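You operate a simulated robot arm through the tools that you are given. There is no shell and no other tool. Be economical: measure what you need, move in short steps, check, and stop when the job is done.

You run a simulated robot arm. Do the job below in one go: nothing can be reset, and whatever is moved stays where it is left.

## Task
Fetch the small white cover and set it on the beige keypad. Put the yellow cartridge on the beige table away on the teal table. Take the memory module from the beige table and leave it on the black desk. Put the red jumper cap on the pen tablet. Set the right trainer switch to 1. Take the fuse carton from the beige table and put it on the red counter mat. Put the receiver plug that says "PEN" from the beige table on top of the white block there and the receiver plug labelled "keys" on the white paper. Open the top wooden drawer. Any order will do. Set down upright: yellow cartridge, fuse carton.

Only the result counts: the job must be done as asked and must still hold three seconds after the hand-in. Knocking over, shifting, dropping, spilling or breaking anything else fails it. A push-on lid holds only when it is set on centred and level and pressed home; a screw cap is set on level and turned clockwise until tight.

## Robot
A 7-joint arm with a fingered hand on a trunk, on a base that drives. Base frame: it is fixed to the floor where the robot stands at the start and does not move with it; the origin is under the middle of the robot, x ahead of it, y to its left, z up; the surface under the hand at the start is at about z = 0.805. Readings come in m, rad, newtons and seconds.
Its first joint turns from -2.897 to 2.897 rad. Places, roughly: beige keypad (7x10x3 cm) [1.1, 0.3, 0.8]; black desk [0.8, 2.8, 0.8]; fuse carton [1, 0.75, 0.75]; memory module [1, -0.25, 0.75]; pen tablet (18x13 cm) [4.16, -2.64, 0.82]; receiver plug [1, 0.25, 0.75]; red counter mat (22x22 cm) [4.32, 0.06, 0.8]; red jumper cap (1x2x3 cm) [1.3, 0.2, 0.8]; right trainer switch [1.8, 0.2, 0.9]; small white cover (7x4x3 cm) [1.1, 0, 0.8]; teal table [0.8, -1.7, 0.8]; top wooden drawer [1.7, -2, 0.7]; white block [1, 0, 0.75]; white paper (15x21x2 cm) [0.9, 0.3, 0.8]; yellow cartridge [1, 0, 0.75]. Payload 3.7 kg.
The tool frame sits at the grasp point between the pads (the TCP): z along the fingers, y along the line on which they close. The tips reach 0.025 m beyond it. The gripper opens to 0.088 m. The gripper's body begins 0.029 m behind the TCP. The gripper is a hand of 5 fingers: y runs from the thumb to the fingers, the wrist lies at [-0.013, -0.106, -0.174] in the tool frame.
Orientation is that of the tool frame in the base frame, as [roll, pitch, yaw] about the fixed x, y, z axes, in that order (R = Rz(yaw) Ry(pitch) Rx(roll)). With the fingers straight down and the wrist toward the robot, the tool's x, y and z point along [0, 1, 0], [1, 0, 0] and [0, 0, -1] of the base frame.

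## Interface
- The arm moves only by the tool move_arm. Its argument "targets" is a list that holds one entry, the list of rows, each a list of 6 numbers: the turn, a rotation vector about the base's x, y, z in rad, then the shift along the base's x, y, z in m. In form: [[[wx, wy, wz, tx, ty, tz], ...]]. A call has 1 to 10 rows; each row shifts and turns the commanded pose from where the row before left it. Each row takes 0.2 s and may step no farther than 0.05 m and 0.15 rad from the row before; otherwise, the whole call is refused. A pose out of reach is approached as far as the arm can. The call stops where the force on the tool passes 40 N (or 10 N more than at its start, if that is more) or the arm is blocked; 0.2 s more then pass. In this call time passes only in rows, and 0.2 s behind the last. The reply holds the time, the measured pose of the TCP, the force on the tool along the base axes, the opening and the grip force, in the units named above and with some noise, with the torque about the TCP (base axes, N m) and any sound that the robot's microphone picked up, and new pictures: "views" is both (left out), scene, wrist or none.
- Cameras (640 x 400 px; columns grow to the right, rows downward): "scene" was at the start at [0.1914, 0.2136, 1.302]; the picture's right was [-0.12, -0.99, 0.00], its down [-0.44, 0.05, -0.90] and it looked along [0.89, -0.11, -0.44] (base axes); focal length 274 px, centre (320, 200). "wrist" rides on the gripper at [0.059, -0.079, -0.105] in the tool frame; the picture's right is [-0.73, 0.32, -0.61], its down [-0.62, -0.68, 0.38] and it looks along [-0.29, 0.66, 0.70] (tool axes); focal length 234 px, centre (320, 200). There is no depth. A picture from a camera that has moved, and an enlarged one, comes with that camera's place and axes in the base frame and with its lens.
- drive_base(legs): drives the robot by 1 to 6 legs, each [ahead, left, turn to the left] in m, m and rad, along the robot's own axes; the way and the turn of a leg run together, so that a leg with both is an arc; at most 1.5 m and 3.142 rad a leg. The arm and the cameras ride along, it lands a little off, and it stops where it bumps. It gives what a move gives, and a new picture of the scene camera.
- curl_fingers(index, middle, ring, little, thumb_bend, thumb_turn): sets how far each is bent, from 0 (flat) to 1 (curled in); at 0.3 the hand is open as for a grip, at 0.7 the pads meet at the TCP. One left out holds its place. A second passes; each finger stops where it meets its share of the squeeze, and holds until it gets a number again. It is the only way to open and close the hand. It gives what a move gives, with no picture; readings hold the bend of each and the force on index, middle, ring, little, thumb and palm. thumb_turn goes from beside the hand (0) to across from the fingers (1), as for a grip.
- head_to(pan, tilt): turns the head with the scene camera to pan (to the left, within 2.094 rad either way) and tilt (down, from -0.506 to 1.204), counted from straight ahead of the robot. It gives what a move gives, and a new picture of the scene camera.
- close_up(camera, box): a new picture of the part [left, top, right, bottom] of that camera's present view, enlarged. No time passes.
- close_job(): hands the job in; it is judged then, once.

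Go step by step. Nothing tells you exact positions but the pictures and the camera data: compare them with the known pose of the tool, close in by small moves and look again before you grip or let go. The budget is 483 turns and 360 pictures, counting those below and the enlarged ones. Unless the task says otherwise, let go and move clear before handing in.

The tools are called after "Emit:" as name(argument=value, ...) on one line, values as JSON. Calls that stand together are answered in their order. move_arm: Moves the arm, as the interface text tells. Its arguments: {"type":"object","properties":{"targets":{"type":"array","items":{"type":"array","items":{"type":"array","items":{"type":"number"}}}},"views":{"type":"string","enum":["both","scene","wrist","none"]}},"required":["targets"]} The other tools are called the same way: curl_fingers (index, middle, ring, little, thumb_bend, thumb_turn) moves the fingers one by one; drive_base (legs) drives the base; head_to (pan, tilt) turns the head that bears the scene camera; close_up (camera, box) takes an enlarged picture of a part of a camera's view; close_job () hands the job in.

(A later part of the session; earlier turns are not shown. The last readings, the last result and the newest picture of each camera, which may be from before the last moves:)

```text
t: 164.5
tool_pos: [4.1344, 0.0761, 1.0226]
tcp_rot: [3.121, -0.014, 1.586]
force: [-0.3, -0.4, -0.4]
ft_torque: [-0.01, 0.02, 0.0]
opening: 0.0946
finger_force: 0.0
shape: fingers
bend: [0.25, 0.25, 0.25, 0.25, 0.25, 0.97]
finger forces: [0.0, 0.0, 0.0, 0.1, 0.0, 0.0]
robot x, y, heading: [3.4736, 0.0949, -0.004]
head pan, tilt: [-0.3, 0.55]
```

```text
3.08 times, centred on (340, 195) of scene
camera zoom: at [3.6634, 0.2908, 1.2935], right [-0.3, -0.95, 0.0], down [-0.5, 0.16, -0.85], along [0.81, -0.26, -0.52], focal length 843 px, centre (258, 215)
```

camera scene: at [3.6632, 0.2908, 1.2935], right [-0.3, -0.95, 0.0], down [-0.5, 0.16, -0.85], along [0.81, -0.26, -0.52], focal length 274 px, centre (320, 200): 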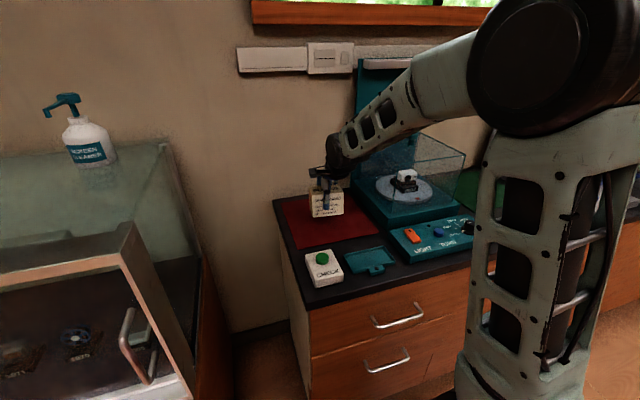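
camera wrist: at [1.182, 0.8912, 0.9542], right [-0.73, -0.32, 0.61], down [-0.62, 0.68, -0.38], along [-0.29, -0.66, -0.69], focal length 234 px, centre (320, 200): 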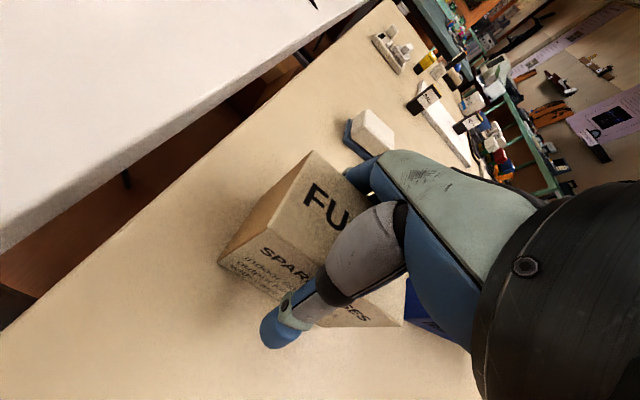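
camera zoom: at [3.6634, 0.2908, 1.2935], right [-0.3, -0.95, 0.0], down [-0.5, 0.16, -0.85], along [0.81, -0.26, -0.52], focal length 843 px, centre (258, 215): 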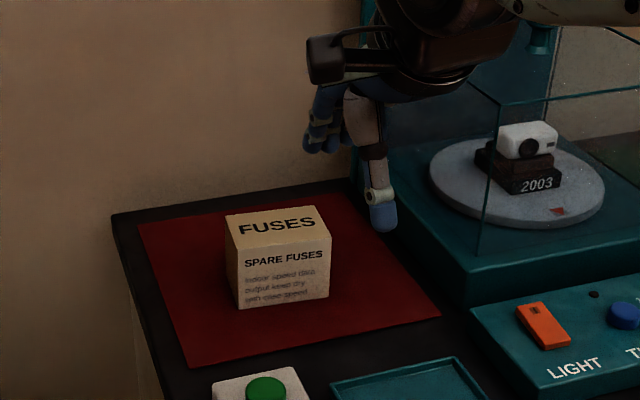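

Done well. Now the trainer: back up, turn around and look at it from its front side.

Emit:
move_arm(targets=[[[0, 0, 0, -0.045, 0, 0.01], [0, 0, 0, -0.045, 0, 0.01], [0, 0, 0, -0.045, 0, 0.01], [0, 0, 0, -0.045, 0, 0]]], views="none")

Emit:
drive_base(legs=[[-0.4, 0, 0], [0, 0, 3.14]])

Emit:
head_to(pan=0.0, tilt=0.4)

```text
t: 165.5
tool_pos: [3.9585, 0.0756, 1.0524]
tcp_rot: [3.121, -0.014, 1.584]
force: [0.7, -0.2, 0.1]
ft_torque: [0.01, -0.04, -0.02]
opening: 0.0947
finger_force: 0.1
shape: fingers
bend: [0.25, 0.25, 0.25, 0.25, 0.25, 0.97]
finger forces: [0.0, 0.1, 0.1, 0.0, 0.1, 0.0]
robot x, y, heading: [3.4781, 0.0907, -0.006]
head pan, tilt: [-0.3, 0.55]
```

```text
t: 175.2
tool_pos: [2.5963, 0.1359, 1.0518]
tcp_rot: [3.121, -0.014, -1.602]
force: [-0.8, 0.6, -0.8]
ft_torque: [-0.02, 0.0, 0.0]
opening: 0.0946
finger_force: 0.0
shape: fingers
bend: [0.25, 0.25, 0.25, 0.25, 0.25, 0.97]
finger forces: [0.0, 0.0, 0.0, 0.0, 0.0, 0.1]
robot x, y, heading: [3.0765, 0.0982, 3.09]
head pan, tilt: [-0.3, 0.55]
camera scene: at [2.8812, -0.0933, 1.2935], right [0.34, 0.94, 0.0], down [0.49, -0.18, -0.85], along [-0.8, 0.29, -0.52], focal length 274 px, centre (320, 200)
```

scene: 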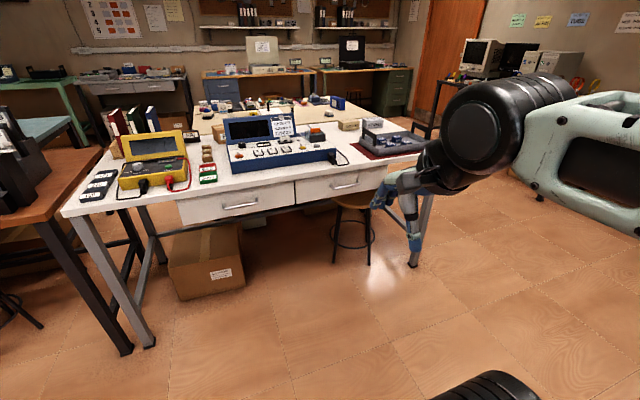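

```text
t: 176.1
tool_pos: [2.5971, 0.1353, 1.0514]
tcp_rot: [3.122, -0.013, -1.601]
force: [0.7, -1.0, -0.5]
ft_torque: [0.0, 0.02, -0.02]
opening: 0.0942
finger_force: 0.0
shape: fingers
bend: [0.25, 0.25, 0.25, 0.25, 0.25, 0.97]
finger forces: [0.1, 0.0, 0.1, 0.0, 0.0, 0.0]
robot x, y, heading: [3.0734, 0.095, 3.09]
head pan, tilt: [0.0, 0.4]
camera scene: at [2.873, -0.1194, 1.3072], right [0.05, 1.0, 0.0], down [0.39, -0.02, -0.92], along [-0.92, 0.05, -0.39], focal length 274 px, centre (320, 200)
```

scene: 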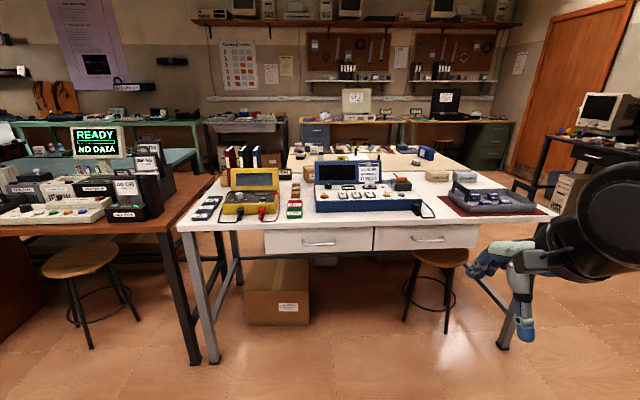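

Emit:
close_up(camera="scene", box=[300, 150, 440, 230])

```text
4.57 times, centred on (370, 190) of scene
camera zoom: at [2.873, -0.1194, 1.3072], right [0.05, 1.0, 0.0], down [0.39, -0.02, -0.92], along [-0.92, 0.05, -0.39], focal length 1252 px, centre (91, 246)
```

zoom: 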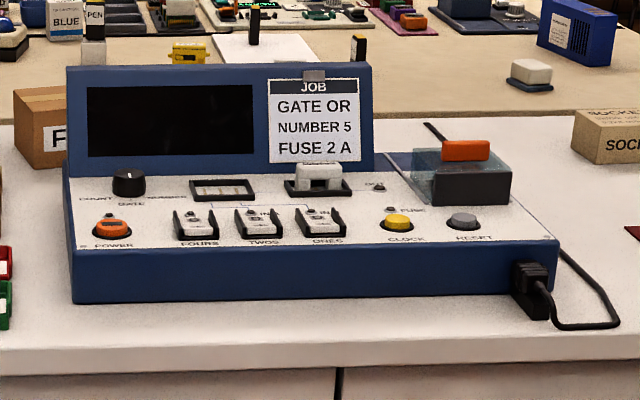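

The right switch is "ONES". I drive closer for a better look.

Emit:
drive_base(legs=[[0.5, 0, 0.05]])

Emit:
head_to(pan=-0.25, tilt=0.55)

Emit:
close_up(camera="scene", box=[280, 150, 400, 240])

```text
t: 179.0
tool_pos: [2.0977, 0.1258, 1.0517]
tcp_rot: [3.121, -0.014, -1.554]
force: [0.4, -0.2, -0.1]
ft_torque: [0.03, -0.04, -0.02]
opening: 0.0944
finger_force: 0.1
shape: fingers
bend: [0.25, 0.25, 0.25, 0.25, 0.25, 0.97]
finger forces: [0.0, 0.1, 0.0, 0.1, 0.1, 0.0]
robot x, y, heading: [2.5802, 0.106, 3.137]
head pan, tilt: [0.0, 0.4]
camera scene: at [2.3878, -0.1163, 1.3072], right [0.0, 1.0, 0.0], down [0.39, 0.0, -0.92], along [-0.92, 0.0, -0.39], focal length 274 px, centre (320, 200)
```

scene: 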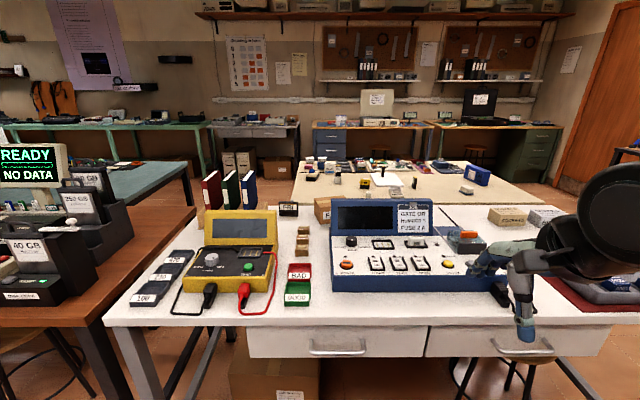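

```text
t: 179.7
tool_pos: [2.098, 0.1256, 1.0516]
tcp_rot: [3.12, -0.015, -1.553]
force: [0.6, 0.3, 0.3]
ft_torque: [-0.02, 0.0, 0.0]
opening: 0.0943
finger_force: 0.1
shape: fingers
bend: [0.25, 0.25, 0.25, 0.25, 0.25, 0.97]
finger forces: [0.0, 0.0, 0.0, 0.0, 0.0, 0.0]
robot x, y, heading: [2.5781, 0.1022, 3.143]
head pan, tilt: [-0.25, 0.55]
camera scene: at [2.3934, -0.0942, 1.2936], right [0.25, 0.97, 0.0], down [0.51, -0.13, -0.85], along [-0.83, 0.21, -0.52], focal length 274 px, centre (320, 200)
```

scene: 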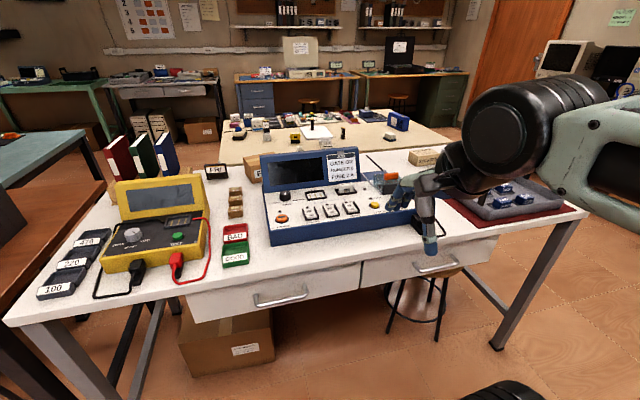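

```text
4.44 times, centred on (340, 195) of scene
camera zoom: at [2.3934, -0.0942, 1.2936], right [0.25, 0.97, 0.0], down [0.51, -0.13, -0.85], along [-0.83, 0.21, -0.52], focal length 1218 px, centre (231, 222)
```

zoom: 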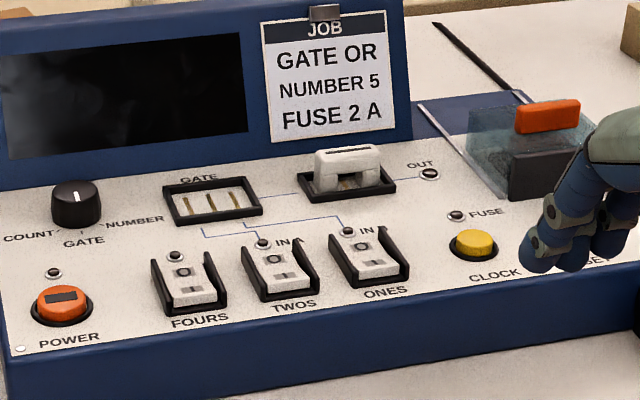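

Emit:
close_up(camera="scene", box=[310, 190, 380, 230])

Emit:
close_up(camera="scene", box=[350, 195, 375, 215])

```text
9.14 times, centred on (345, 210) of scene
camera zoom: at [2.3934, -0.0942, 1.2936], right [0.25, 0.97, 0.0], down [0.51, -0.13, -0.85], along [-0.83, 0.21, -0.52], focal length 2505 px, centre (91, 109)
```

zoom: 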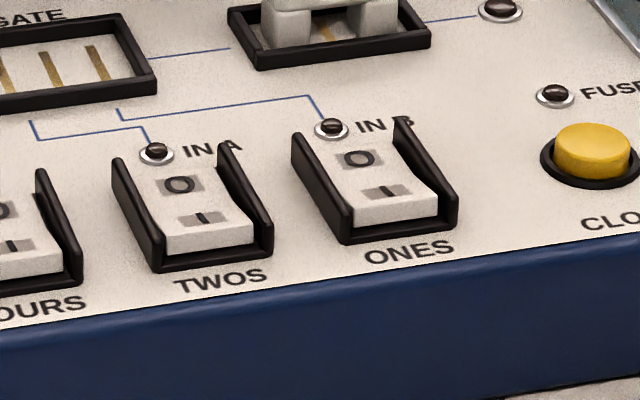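

```text
16.00 times, centred on (362, 205) of scene
camera zoom: at [2.3934, -0.0942, 1.2936], right [0.25, 0.97, 0.0], down [0.51, -0.13, -0.85], along [-0.83, 0.21, -0.52], focal length 4383 px, centre (-360, 120)
```

zoom: 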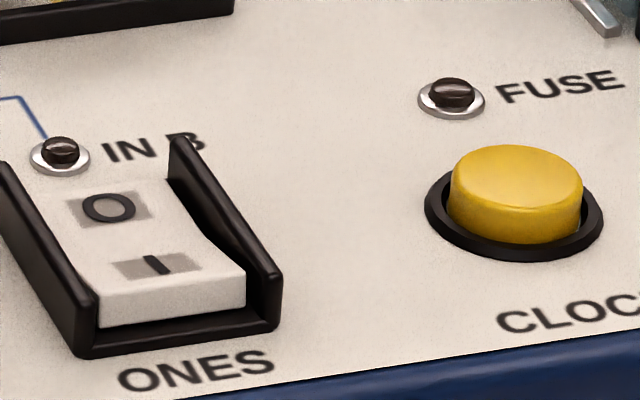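

The rocker shows 0 (far end) pressed and 1 (near end) raised; I must press the near end. I shape the hand to point with the index finger and look.

Emit:
curl_fingers(index=0.55, middle=1.0, ring=1.0, little=1.0, thumb_bend=0.2, thumb_turn=0.0)

Emit:
move_arm(targets=[[[0, 0, 0, 0, 0.0, 0.01]]], views="wrist")

Emit:
close_up(camera="scene", box=[370, 120, 490, 260])

```text
t: 180.7
tool_pos: [2.1004, 0.1249, 1.0526]
tcp_rot: [3.119, -0.014, -1.554]
force: [-0.4, -0.7, 0.3]
ft_torque: [-0.03, -0.03, 0.03]
opening: 0.1118
finger_force: 0.1
shape: fingers
bend: [0.55, 1.0, 1.0, 1.0, 0.2, 0.0]
finger forces: [0.0, 0.0, 0.0, 0.1, 0.1, 0.0]
robot x, y, heading: [2.5782, 0.1089, 3.138]
head pan, tilt: [-0.25, 0.55]
```

```text
t: 181.1
tool_pos: [2.0986, 0.1246, 1.0618]
tcp_rot: [3.118, -0.014, -1.553]
force: [0.7, 0.2, 0.3]
ft_torque: [0.03, 0.01, 0.0]
opening: 0.1116
finger_force: 0.1
shape: fingers
bend: [0.55, 1.0, 1.0, 1.0, 0.2, 0.0]
finger forces: [0.0, 0.0, 0.0, 0.1, 0.0, 0.0]
robot x, y, heading: [2.5781, 0.1085, 3.143]
head pan, tilt: [-0.25, 0.55]
camera wrist: at [2.1804, 0.0685, 1.167], right [-0.32, 0.73, 0.6], down [0.66, 0.63, -0.41], along [-0.68, 0.27, -0.69], focal length 234 px, centre (320, 200)
```

wrist: 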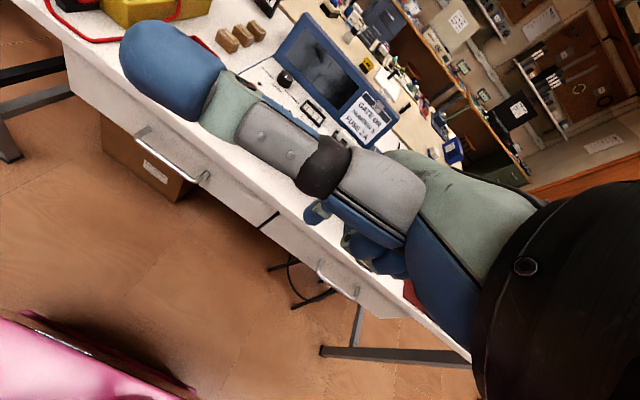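

```text
2.86 times, centred on (430, 190) of scene
camera zoom: at [2.3934, -0.0942, 1.2935], right [0.25, 0.97, 0.0], down [0.51, -0.13, -0.85], along [-0.83, 0.21, -0.52], focal length 783 px, centre (6, 229)
```

zoom: 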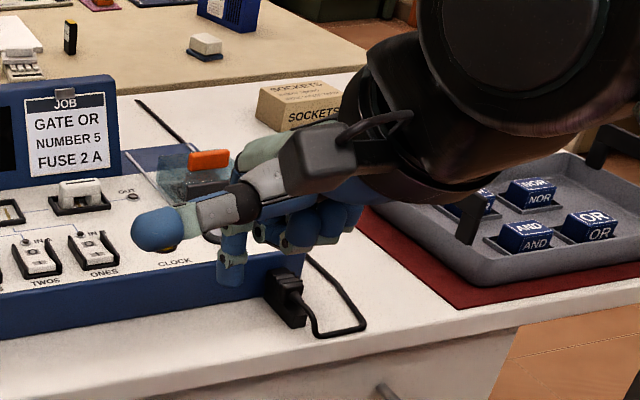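

The thumb lies well above the index tip, which sits ~3 cm ahead and below the TCP. I move toward the ONES switch at about (1.81, 0.15).

Emit:
move_arm(targets=[[[0, 0, 0, -0.045, 0.004, 0], [0, 0, 0, -0.045, 0.004, 0], [0, 0, 0, -0.045, 0.004, 0], [0, 0, 0, -0.045, 0.004, -0.01], [0, 0, 0, -0.045, 0.005, -0.02], [0, 0, 0, -0.031, 0.005, -0.03]]], views="both")

Emit:
close_up(camera="scene", box=[290, 140, 410, 230])

```text
t: 182.5
tool_pos: [1.8414, 0.1502, 1.0029]
tcp_rot: [3.118, -0.013, -1.554]
force: [0.3, -0.9, 0.4]
ft_torque: [-0.02, 0.05, 0.01]
opening: 0.1116
finger_force: 0.2
shape: fingers
bend: [0.55, 1.0, 1.0, 1.0, 0.2, 0.0]
finger forces: [0.0, 0.1, 0.1, 0.0, 0.0, 0.1]
robot x, y, heading: [2.5769, 0.1091, 3.139]
head pan, tilt: [-0.25, 0.55]
camera scene: at [2.3937, -0.0942, 1.2936], right [0.25, 0.97, 0.0], down [0.51, -0.13, -0.85], along [-0.83, 0.21, -0.52], focal length 274 px, centre (320, 200)
camera wrist: at [1.9231, 0.0937, 1.1075], right [-0.32, 0.73, 0.6], down [0.66, 0.63, -0.41], along [-0.68, 0.27, -0.68], focal length 234 px, centre (320, 200)
```

scene: 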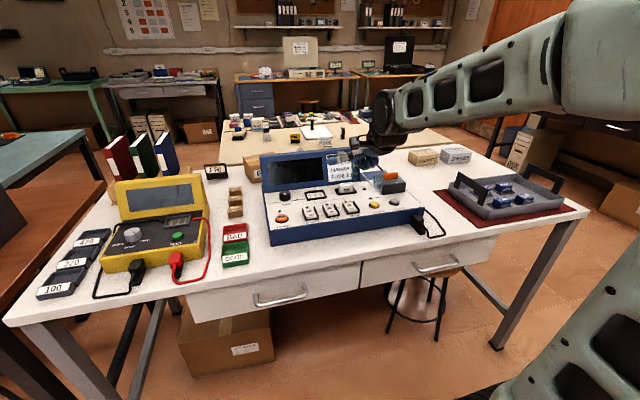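
wrist: 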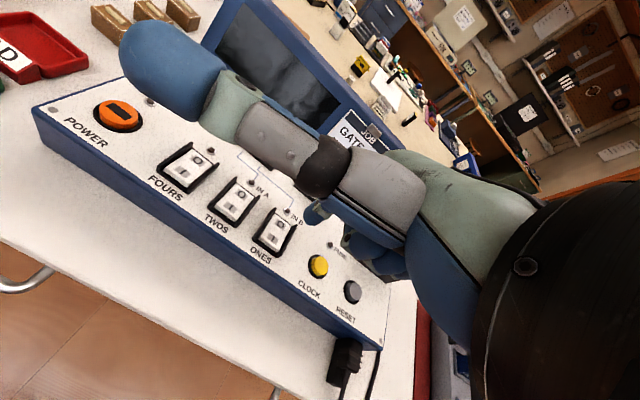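

```text
4.44 times, centred on (350, 185) of scene
camera zoom: at [2.3937, -0.0942, 1.2936], right [0.25, 0.97, 0.0], down [0.51, -0.13, -0.85], along [-0.83, 0.21, -0.52], focal length 1218 px, centre (187, 267)
```

zoom: 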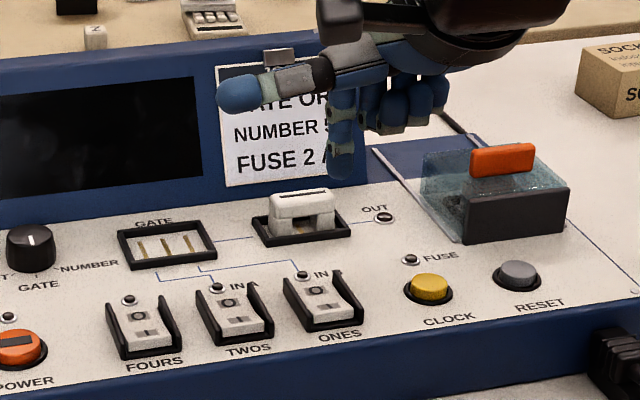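

Index tip is near above the switch. I lower further and compare.

Emit:
move_arm(targets=[[[0, 0, 0, 0, 0.003, -0.03], [0, 0, 0, 0, 0, -0.025]]], views="none")

Emit:
close_up(camera="scene", box=[330, 160, 400, 220])

Emit:
close_up(camera="wrist", box=[200, 150, 400, 300])

```text
t: 183.1
tool_pos: [1.842, 0.1521, 0.9483]
tcp_rot: [3.117, -0.015, -1.552]
force: [-0.4, 0.1, 0.6]
ft_torque: [-0.04, -0.02, 0.03]
opening: 0.1116
finger_force: 0.0
shape: fingers
bend: [0.55, 1.0, 1.0, 1.0, 0.2, 0.0]
finger forces: [0.0, 0.1, 0.0, 0.0, 0.1, 0.0]
robot x, y, heading: [2.582, 0.1066, 3.14]
head pan, tilt: [-0.25, 0.55]
```

```text
6.67 times, centred on (365, 190) of scene
camera zoom: at [2.3934, -0.0942, 1.2935], right [0.25, 0.97, 0.0], down [0.51, -0.13, -0.85], along [-0.83, 0.21, -0.52], focal length 1826 px, centre (20, 267)
```

zoom: 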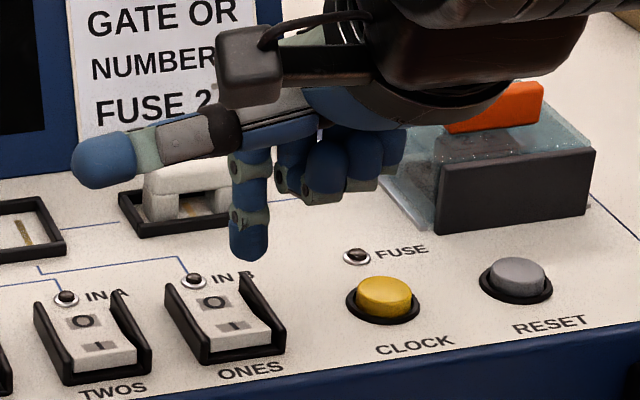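

```text
2.67 times, centred on (300, 225) of wrist
camera zoom: at [1.9246, 0.0964, 1.0529], right [-0.32, 0.73, 0.6], down [0.66, 0.63, -0.41], along [-0.68, 0.27, -0.69], focal length 624 px, centre (373, 133)
```

zoom: 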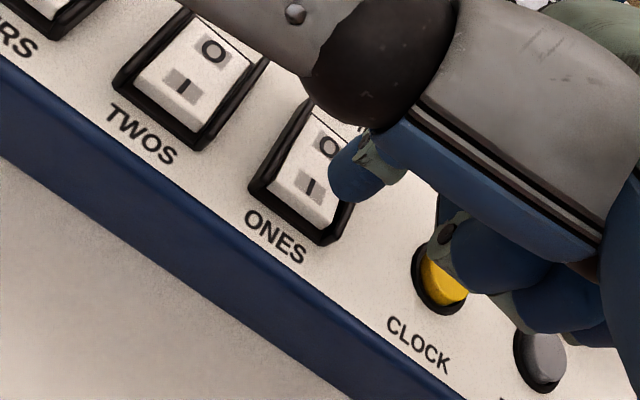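

Emit:
move_arm(targets=[[[0, 0, 0, 0, -0.002, -0.02]]], views="none")

Emit:
close_up(camera="scene", box=[330, 170, 400, 230])

Emit:
close_up(camera="wrist", box=[200, 150, 400, 300])

```text
t: 183.5
tool_pos: [1.8431, 0.1523, 0.9278]
tcp_rot: [3.119, -0.014, -1.554]
force: [0.7, -1.2, 0.6]
ft_torque: [0.0, -0.01, 0.0]
opening: 0.1118
finger_force: 0.1
shape: fingers
bend: [0.55, 1.0, 1.0, 1.0, 0.2, 0.0]
finger forces: [0.0, 0.1, 0.0, 0.1, 0.0, 0.1]
robot x, y, heading: [2.5774, 0.1091, 3.14]
head pan, tilt: [-0.25, 0.55]
```

```text
6.67 times, centred on (365, 200) of scene
camera zoom: at [2.3934, -0.0942, 1.2935], right [0.25, 0.97, 0.0], down [0.51, -0.13, -0.85], along [-0.83, 0.21, -0.52], focal length 1826 px, centre (20, 200)
```

zoom: 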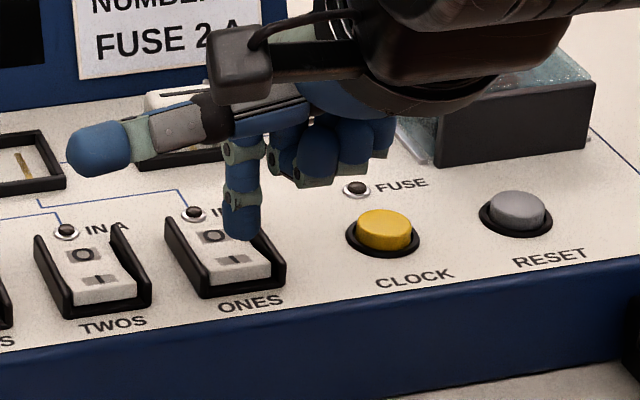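

```text
2.67 times, centred on (300, 225) of wrist
camera zoom: at [1.9248, 0.0949, 1.0319], right [-0.32, 0.73, 0.6], down [0.66, 0.63, -0.41], along [-0.68, 0.27, -0.69], focal length 624 px, centre (373, 133)
```

zoom: 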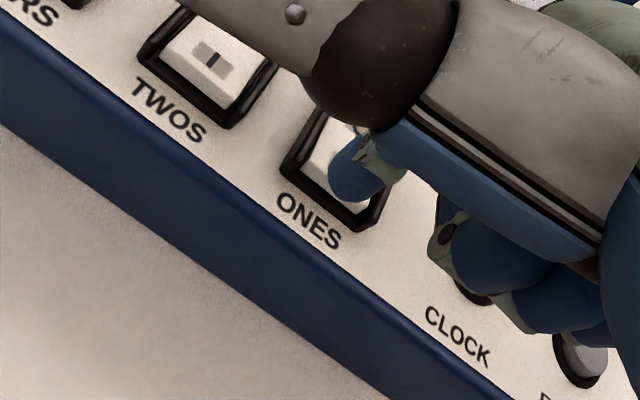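

The fingertip is right above the "1" end. I press down slowly.

Emit:
move_arm(targets=[[[0, 0, 0, 0.003, -0.003, -0.006], [0, 0, 0, 0, 0, -0.004]]], views="none")

Emit:
move_arm(targets=[[[0, 0, 0, 0, 0, -0.003], [0, 0, 0, 0, 0, -0.003]]], views="none")

Emit:
close_up(camera="scene", box=[330, 180, 390, 225])

```text
t: 184.1
tool_pos: [1.845, 0.1478, 0.9172]
tcp_rot: [3.118, -0.014, -1.552]
force: [-0.1, 0.2, -0.2]
ft_torque: [0.0, -0.03, -0.01]
opening: 0.1116
finger_force: 0.2
shape: fingers
bend: [0.55, 1.0, 1.0, 1.0, 0.2, 0.0]
finger forces: [0.0, 0.0, 0.0, 0.0, 0.1, 0.0]
robot x, y, heading: [2.5778, 0.1105, 3.14]
head pan, tilt: [-0.25, 0.55]
```

```text
t: 184.7
tool_pos: [1.8456, 0.1493, 0.9114]
tcp_rot: [3.119, -0.013, -1.554]
force: [0.0, -0.9, -0.9]
ft_torque: [0.04, 0.0, 0.03]
opening: 0.1116
finger_force: 0.1
shape: fingers
bend: [0.55, 1.0, 1.0, 1.0, 0.2, 0.0]
finger forces: [0.0, 0.0, 0.0, 0.1, 0.1, 0.0]
robot x, y, heading: [2.5803, 0.1065, 3.141]
head pan, tilt: [-0.25, 0.55]
```

```text
8.89 times, centred on (360, 202) of scene
camera zoom: at [2.3934, -0.0942, 1.2935], right [0.25, 0.97, 0.0], down [0.51, -0.13, -0.85], along [-0.83, 0.21, -0.52], focal length 2435 px, centre (-36, 178)
```

zoom: 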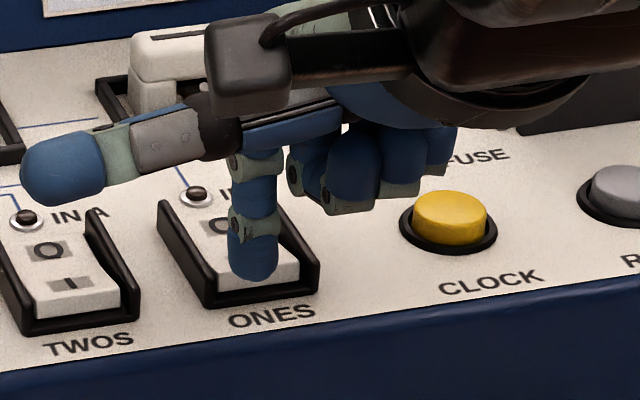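

Emit:
move_arm(targets=[[[0, 0, 0, 0, 0, -0.003], [0, 0, 0, 0, 0, -0.003]]], views="none")

Emit:
move_arm(targets=[[[0, 0, 0, 0, 0, -0.003]]], views="none")

Emit:
close_up(camera="scene", box=[330, 180, 390, 225])

```text
t: 185.3
tool_pos: [1.8462, 0.1505, 0.9047]
tcp_rot: [3.121, -0.014, -1.554]
force: [-0.4, 0.0, 0.4]
ft_torque: [0.0, -0.02, 0.02]
opening: 0.1115
finger_force: 0.0
shape: fingers
bend: [0.55, 1.0, 1.0, 1.0, 0.2, 0.0]
finger forces: [0.0, 0.0, 0.0, 0.0, 0.0, 0.1]
robot x, y, heading: [2.5803, 0.1107, 3.142]
head pan, tilt: [-0.25, 0.55]
```

```text
t: 185.7
tool_pos: [1.8468, 0.1482, 0.9021]
tcp_rot: [3.119, -0.013, -1.553]
force: [-0.1, -0.3, -0.5]
ft_torque: [-0.01, 0.03, 0.03]
opening: 0.1117
finger_force: 0.1
shape: fingers
bend: [0.55, 1.0, 1.0, 1.0, 0.2, 0.0]
finger forces: [0.1, 0.0, 0.0, 0.0, 0.0, 0.0]
robot x, y, heading: [2.5828, 0.1081, 3.141]
head pan, tilt: [-0.25, 0.55]
```

```text
8.89 times, centred on (360, 202) of scene
camera zoom: at [2.3934, -0.0942, 1.2935], right [0.25, 0.97, 0.0], down [0.51, -0.13, -0.85], along [-0.83, 0.21, -0.52], focal length 2435 px, centre (-36, 178)
```

zoom: 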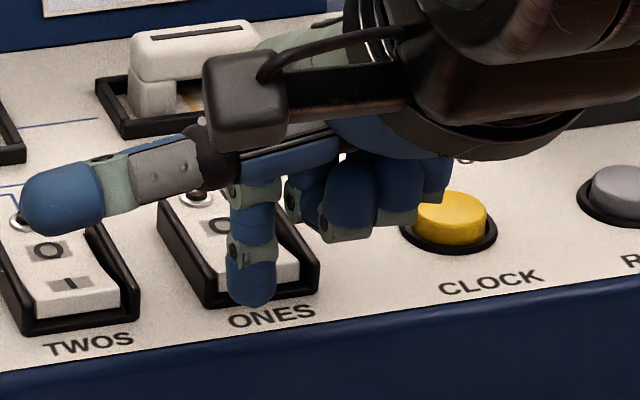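

Emit:
close_up(camera="wrist", box=[200, 150, 400, 300])

```text
2.67 times, centred on (300, 225) of wrist
camera zoom: at [1.9276, 0.0927, 1.007], right [-0.32, 0.73, 0.6], down [0.66, 0.63, -0.41], along [-0.68, 0.27, -0.69], focal length 624 px, centre (373, 133)
```

zoom: 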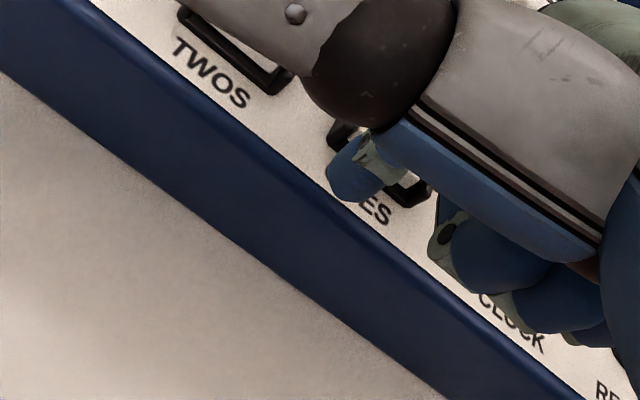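

The tip drifted toward the front of the switch. I raise, move 1.5 cm farther in, and press again.

Emit:
move_arm(targets=[[[0, 0, 0, 0, 0, 0.015], [0, 0, 0, -0.016, 0.002, 0], [0, 0, 0, 0, 0, -0.008]]], views="none")

Emit:
close_up(camera="wrist", box=[200, 150, 400, 300])

Emit:
close_up(camera="scene", box=[330, 180, 390, 225])

```text
t: 186.5
tool_pos: [1.8295, 0.1504, 0.9095]
tcp_rot: [3.119, -0.015, -1.553]
force: [-0.6, 0.0, 0.5]
ft_torque: [-0.02, 0.06, 0.03]
opening: 0.1116
finger_force: 0.0
shape: fingers
bend: [0.55, 1.0, 1.0, 1.0, 0.2, 0.0]
finger forces: [0.0, 0.0, 0.0, 0.1, 0.0, 0.0]
robot x, y, heading: [2.5808, 0.1098, 3.139]
head pan, tilt: [-0.25, 0.55]
```

```text
2.67 times, centred on (300, 225) of wrist
camera zoom: at [1.912, 0.0945, 1.0142], right [-0.32, 0.73, 0.6], down [0.66, 0.63, -0.41], along [-0.68, 0.27, -0.69], focal length 624 px, centre (373, 133)
```

zoom: 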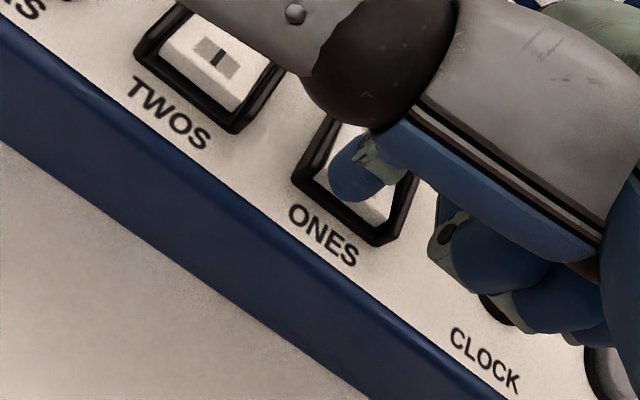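

```text
8.89 times, centred on (360, 202) of scene
camera zoom: at [2.3934, -0.0942, 1.2935], right [0.25, 0.97, 0.0], down [0.51, -0.13, -0.85], along [-0.83, 0.21, -0.52], focal length 2435 px, centre (-36, 178)
```

zoom: 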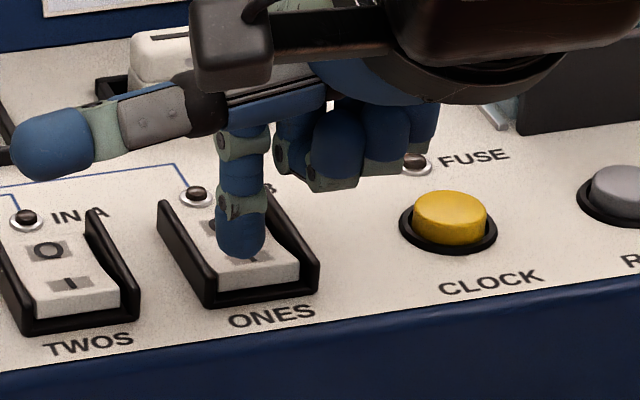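

Emit:
move_arm(targets=[[[0, 0, 0, 0, 0.004, -0.003], [0, 0, 0, 0, 0, -0.004]]], views="none")

Emit:
move_arm(targets=[[[0, 0, 0, 0, 0, -0.003]]], views="none")

Emit:
close_up(camera="scene", box=[330, 180, 390, 225])

Emit:
close_up(camera="wrist", box=[200, 150, 400, 300])

```text
t: 187.1
tool_pos: [1.8305, 0.1549, 0.9017]
tcp_rot: [3.121, -0.013, -1.554]
force: [-0.5, 0.7, 0.1]
ft_torque: [0.02, -0.01, -0.01]
opening: 0.1115
finger_force: 0.1
shape: fingers
bend: [0.55, 1.0, 1.0, 1.0, 0.2, 0.0]
finger forces: [0.0, 0.1, 0.1, 0.0, 0.0, 0.1]
robot x, y, heading: [2.5828, 0.1089, 3.137]
head pan, tilt: [-0.25, 0.55]
```

```text
t: 187.5
tool_pos: [1.8307, 0.1544, 0.8998]
tcp_rot: [3.119, -0.014, -1.553]
force: [0.4, 0.2, 0.3]
ft_torque: [-0.01, 0.0, 0.03]
opening: 0.1115
finger_force: 0.1
shape: fingers
bend: [0.55, 1.0, 1.0, 1.0, 0.2, 0.0]
finger forces: [0.1, 0.0, 0.0, 0.0, 0.0, 0.1]
robot x, y, heading: [2.5845, 0.11, 3.137]
head pan, tilt: [-0.25, 0.55]
```

```text
8.89 times, centred on (360, 202) of scene
camera zoom: at [2.3934, -0.0942, 1.2935], right [0.25, 0.97, 0.0], down [0.51, -0.13, -0.85], along [-0.83, 0.21, -0.52], focal length 2435 px, centre (-36, 178)
```

zoom: 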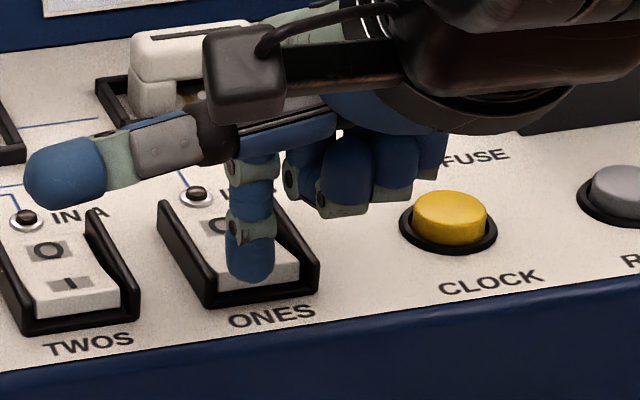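

```text
2.67 times, centred on (300, 225) of wrist
camera zoom: at [1.9119, 0.0983, 1.0046], right [-0.32, 0.73, 0.6], down [0.66, 0.63, -0.41], along [-0.68, 0.27, -0.69], focal length 624 px, centre (373, 133)
```

zoom: 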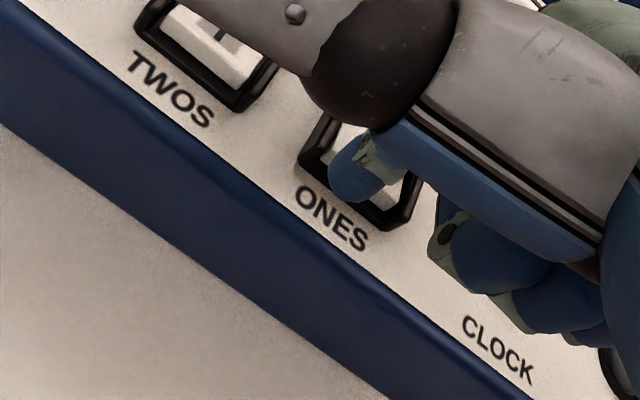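

Still no contact; nudge further in and keep lowering.

Emit:
move_arm(targets=[[[0, 0, 0, -0.007, 0.003, -0.002], [0, 0, 0, 0, 0, -0.004]]], views="none")

Emit:
move_arm(targets=[[[0, 0, 0, 0, 0, -0.003]]], views="none")

Emit:
close_up(camera="scene", box=[330, 180, 390, 225])

Emit:
close_up(camera="wrist", box=[200, 150, 400, 300])

```text
t: 188.1
tool_pos: [1.8239, 0.1593, 0.8949]
tcp_rot: [3.12, -0.014, -1.553]
force: [-0.8, 1.2, -0.2]
ft_torque: [-0.02, -0.01, 0.0]
opening: 0.1115
finger_force: 0.1
shape: fingers
bend: [0.55, 1.0, 1.0, 1.0, 0.2, 0.0]
finger forces: [0.0, 0.1, 0.1, 0.0, 0.1, 0.1]
robot x, y, heading: [2.5791, 0.1071, 3.137]
head pan, tilt: [-0.25, 0.55]
```

```text
t: 188.5
tool_pos: [1.8232, 0.1585, 0.8903]
tcp_rot: [3.119, -0.015, -1.553]
force: [0.4, -0.3, -0.3]
ft_torque: [0.02, 0.0, -0.02]
opening: 0.1116
finger_force: 0.0
shape: fingers
bend: [0.55, 1.0, 1.0, 1.0, 0.2, 0.0]
finger forces: [0.1, 0.0, 0.0, 0.0, 0.1, 0.0]
robot x, y, heading: [2.5815, 0.1108, 3.141]
head pan, tilt: [-0.25, 0.55]
```

```text
8.89 times, centred on (360, 202) of scene
camera zoom: at [2.3934, -0.0942, 1.2935], right [0.25, 0.97, 0.0], down [0.51, -0.13, -0.85], along [-0.83, 0.21, -0.52], focal length 2435 px, centre (-36, 178)
```

zoom: 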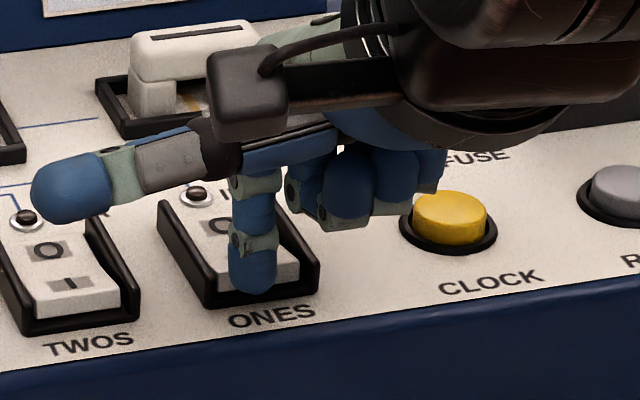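

```text
2.67 times, centred on (300, 225) of wrist
camera zoom: at [1.9049, 0.1023, 0.9951], right [-0.32, 0.73, 0.6], down [0.66, 0.63, -0.41], along [-0.68, 0.27, -0.69], focal length 624 px, centre (373, 133)
```

zoom: 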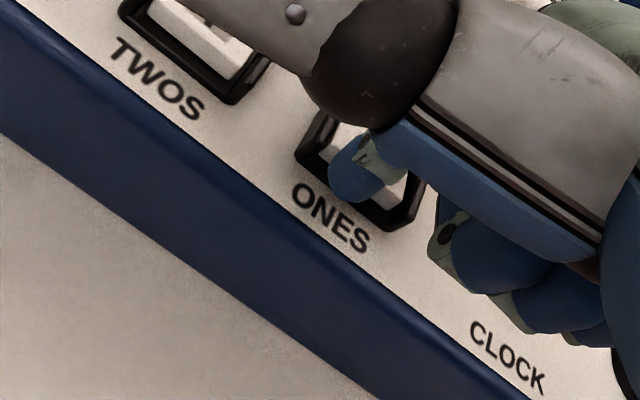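

Triangulating: tip at (1.794, 0.155, 0.861), the "1" mark at (1.776, 0.159, 0.855). I raise, shift, and press down.

Emit:
move_arm(targets=[[[0, 0, 0, 0, 0, 0.012], [0, 0, 0, -0.014, 0.004, 0], [0, 0, 0, 0, 0, -0.008]]], views="none")

Emit:
move_arm(targets=[[[0, 0, 0, 0, 0, -0.004], [0, 0, 0, 0, 0, -0.003]]], views="none")

Emit:
close_up(camera="scene", box=[330, 180, 390, 225])

Emit:
close_up(camera="wrist", box=[200, 150, 400, 300])

```text
t: 189.3
tool_pos: [1.8093, 0.1622, 0.895]
tcp_rot: [3.118, -0.014, -1.554]
force: [-0.4, 0.5, -0.1]
ft_torque: [0.0, 0.04, 0.01]
opening: 0.1118
finger_force: 0.0
shape: fingers
bend: [0.55, 1.0, 1.0, 1.0, 0.2, 0.0]
finger forces: [0.0, 0.1, 0.0, 0.0, 0.0, 0.0]
robot x, y, heading: [2.5813, 0.107, 3.142]
head pan, tilt: [-0.25, 0.55]
```

```text
t: 189.9
tool_pos: [1.8091, 0.162, 0.8893]
tcp_rot: [3.116, -0.014, -1.553]
force: [1.1, 1.4, 14.9]
ft_torque: [-0.13, 0.39, -0.01]
opening: 0.1113
finger_force: 7.2
shape: fingers
bend: [0.56, 1.0, 1.0, 1.0, 0.2, 0.0]
finger forces: [15.3, 0.1, 0.1, 0.0, 0.0, 0.1]
robot x, y, heading: [2.5826, 0.1051, 3.139]
head pan, tilt: [-0.25, 0.55]
```

```text
8.89 times, centred on (360, 202) of scene
camera zoom: at [2.3939, -0.0942, 1.2936], right [0.25, 0.97, 0.0], down [0.51, -0.13, -0.85], along [-0.83, 0.21, -0.52], focal length 2435 px, centre (-36, 178)
```

zoom: 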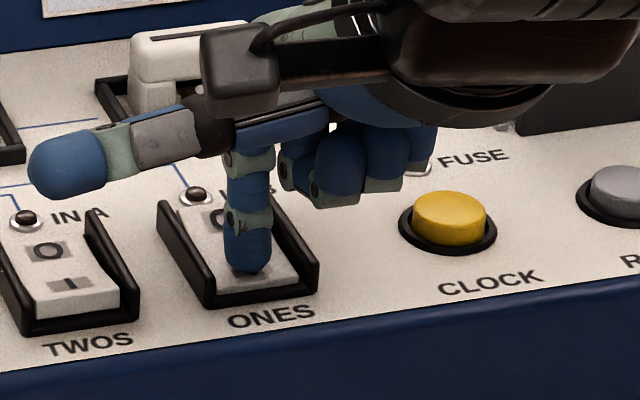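

```text
2.67 times, centred on (300, 225) of wrist
camera zoom: at [1.8911, 0.1056, 0.9938], right [-0.32, 0.73, 0.6], down [0.66, 0.63, -0.41], along [-0.68, 0.27, -0.68], focal length 624 px, centre (373, 133)
```

zoom: 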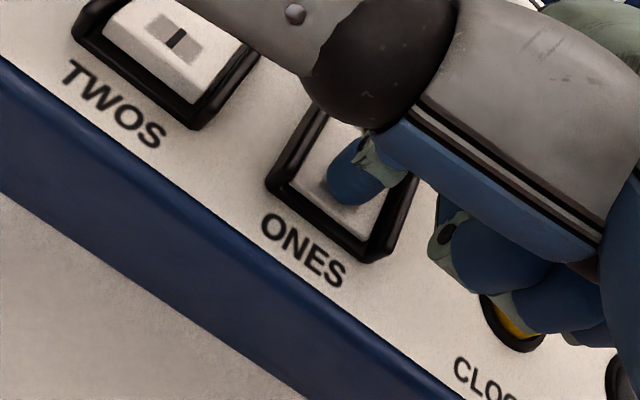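

The rocker has tipped. I press a touch more, then lift and check.

Emit:
move_arm(targets=[[[0, 0, 0, 0.002, 0, -0.003]]], views="none")

Emit:
move_arm(targets=[[[0, 0, 0, 0, 0, 0.03], [0, 0, 0, 0, 0, 0.045], [0, 0, 0, 0.03, 0, 0.035], [0, 0, 0, 0.045, 0, 0], [0, 0, 0, 0.045, 0, 0], [0, 0, 0, 0.045, 0, 0], [0, 0, 0, 0.045, 0, 0]]], views="none")

Emit:
close_up(camera="scene", box=[310, 180, 390, 230])

```text
t: 190.3
tool_pos: [1.8108, 0.1625, 0.8887]
tcp_rot: [3.107, -0.015, -1.555]
force: [1.0, 1.0, 42.1]
ft_torque: [-0.29, 1.08, 0.01]
opening: 0.1119
finger_force: 21.0
shape: fingers
bend: [0.54, 1.0, 1.0, 1.0, 0.2, 0.0]
finger forces: [40.9, 0.0, 0.0, 0.2, 0.0, 0.1]
robot x, y, heading: [2.5808, 0.1066, 3.14]
head pan, tilt: [-0.25, 0.55]
```

```text
t: 191.9
tool_pos: [2.0199, 0.1609, 0.994]
tcp_rot: [3.122, -0.015, -1.553]
force: [0.3, 0.3, 0.7]
ft_torque: [-0.01, -0.01, 0.02]
opening: 0.1115
finger_force: 0.0
shape: fingers
bend: [0.55, 1.0, 1.0, 1.0, 0.2, 0.0]
finger forces: [0.1, 0.0, 0.0, 0.0, 0.0, 0.1]
robot x, y, heading: [2.5774, 0.1078, 3.139]
head pan, tilt: [-0.25, 0.55]
```

```text
8.00 times, centred on (350, 205) of scene
camera zoom: at [2.3931, -0.0942, 1.2935], right [0.25, 0.97, 0.0], down [0.51, -0.13, -0.85], along [-0.83, 0.21, -0.52], focal length 2192 px, centre (80, 160)
```

zoom: 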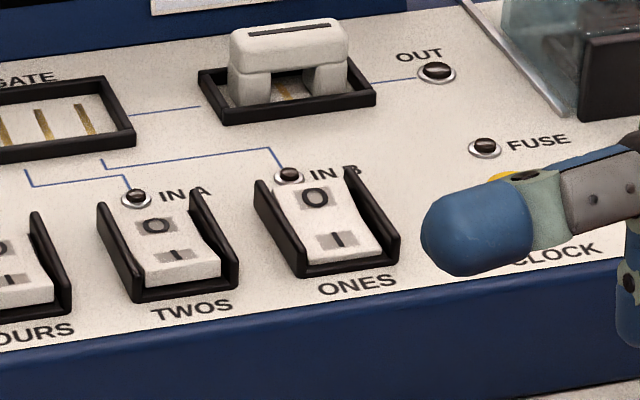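

ONES now shows 1. Next, while here, I look at the area toward −y for the wooden drawer and pen tablet.

Emit:
head_to(pan=0.8, tilt=0.35)

Emit:
head_to(pan=1.7, tilt=0.3)

```text
t: 193.2
tool_pos: [2.0189, 0.1607, 0.9928]
tcp_rot: [3.122, -0.014, -1.554]
force: [0.4, -0.1, 0.2]
ft_torque: [0.02, -0.01, -0.03]
opening: 0.1117
finger_force: 0.0
shape: fingers
bend: [0.55, 1.0, 1.0, 1.0, 0.2, 0.0]
finger forces: [0.1, 0.0, 0.0, 0.0, 0.0, 0.0]
robot x, y, heading: [2.5796, 0.111, 3.14]
head pan, tilt: [0.799, 0.351]
camera scene: at [2.4154, -0.1831, 1.3118], right [-0.72, 0.7, 0.0], down [0.24, 0.25, -0.94], along [-0.66, -0.67, -0.34], focal length 274 px, centre (320, 200)
```

scene: 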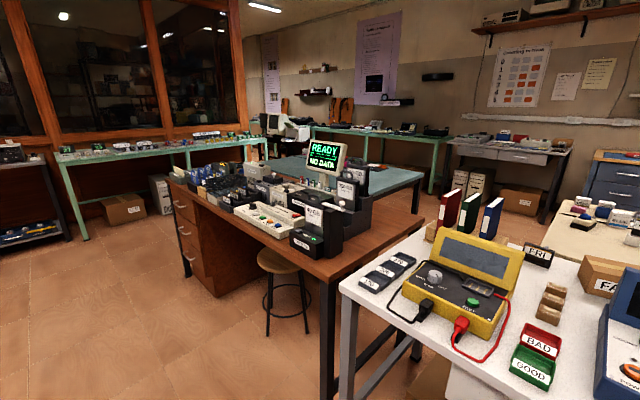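

```text
t: 194.4
tool_pos: [2.018, 0.1621, 0.994]
tcp_rot: [3.12, -0.015, -1.553]
force: [0.6, -0.1, -0.6]
ft_torque: [-0.03, -0.01, -0.01]
opening: 0.1118
finger_force: 0.0
shape: fingers
bend: [0.55, 1.0, 1.0, 1.0, 0.2, 0.0]
finger forces: [0.0, 0.1, 0.0, 0.0, 0.0, 0.0]
robot x, y, heading: [2.5801, 0.1088, 3.136]
head pan, tilt: [1.7, 0.3]
camera scene: at [2.4922, -0.2091, 1.3165], right [-0.99, -0.13, 0.0], down [-0.04, 0.29, -0.96], along [0.12, -0.95, -0.3], focal length 274 px, centre (320, 200)
```

scene: 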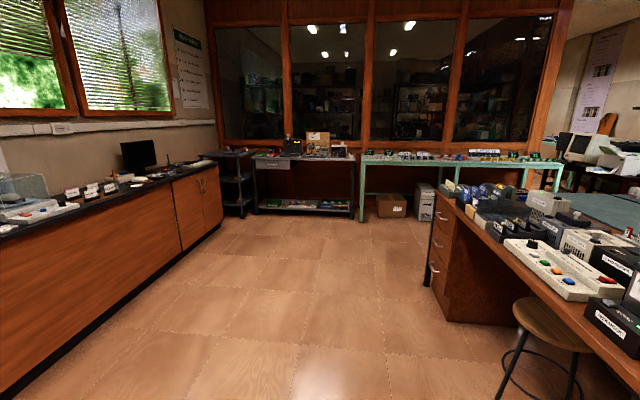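

The drawers are in the brown desk's pedestal facing +x. I back up, then drive along the aisle to them.

Emit:
drive_base(legs=[[-0.35, 0, 0], [0, 1.3, 0], [0, 0.75, 0]])

Emit:
head_to(pan=0.15, tilt=0.5)

```text
t: 206.4
tool_pos: [2.3179, -1.8639, 0.9943]
tcp_rot: [3.122, -0.014, -1.587]
force: [-0.6, -0.3, 0.3]
ft_torque: [-0.01, -0.03, -0.03]
opening: 0.1117
finger_force: 0.1
shape: fingers
bend: [0.55, 1.0, 1.0, 1.0, 0.2, 0.0]
finger forces: [0.0, 0.1, 0.1, 0.0, 0.1, 0.1]
robot x, y, heading: [2.876, -1.934, 3.108]
head pan, tilt: [1.7, 0.3]
camera scene: at [2.7785, -2.2495, 1.3165], right [-1.0, -0.09, 0.0], down [-0.03, 0.29, -0.96], along [0.09, -0.95, -0.3], focal length 274 px, centre (320, 200)
```

scene: 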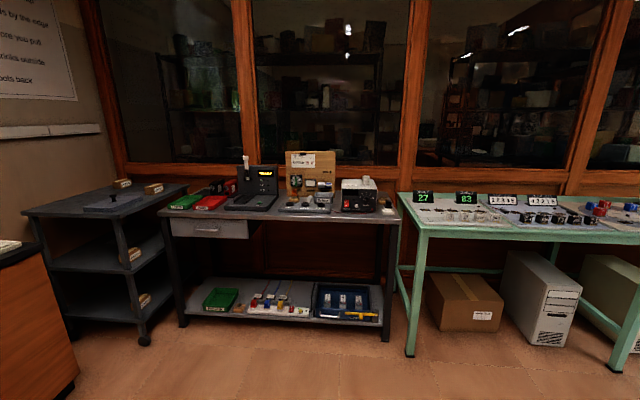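

```text
t: 208.1
tool_pos: [2.3182, -1.8631, 0.9939]
tcp_rot: [3.121, -0.016, -1.587]
force: [0.7, 0.3, 0.2]
ft_torque: [0.01, -0.01, 0.03]
opening: 0.1116
finger_force: 0.0
shape: fingers
bend: [0.55, 1.0, 1.0, 1.0, 0.2, 0.0]
finger forces: [0.0, 0.0, 0.0, 0.1, 0.0, 0.1]
robot x, y, heading: [2.877, -1.932, 3.104]
head pan, tilt: [0.15, 0.499]
camera scene: at [2.6793, -2.167, 1.2981], right [-0.12, 0.99, 0.0], down [0.48, 0.06, -0.88], along [-0.87, -0.1, -0.48], focal length 274 px, centre (320, 200)
```

scene: 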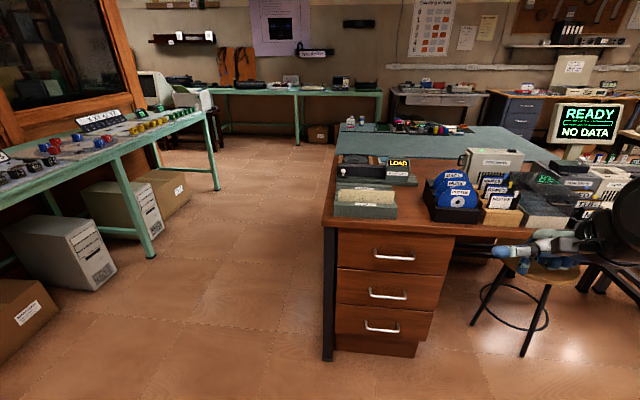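

The top handle is at about (1.93, −2.0, 0.685). I enlarge it.

Emit:
close_up(camera="scene", box=[330, 200, 470, 290])

```text
4.44 times, centred on (400, 245) of scene
camera zoom: at [2.6793, -2.167, 1.2981], right [-0.12, 0.99, 0.0], down [0.48, 0.06, -0.88], along [-0.87, -0.1, -0.48], focal length 1218 px, centre (-36, 0)
```

zoom: 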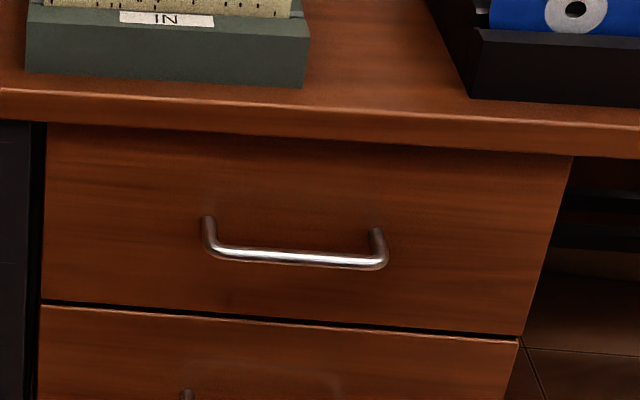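

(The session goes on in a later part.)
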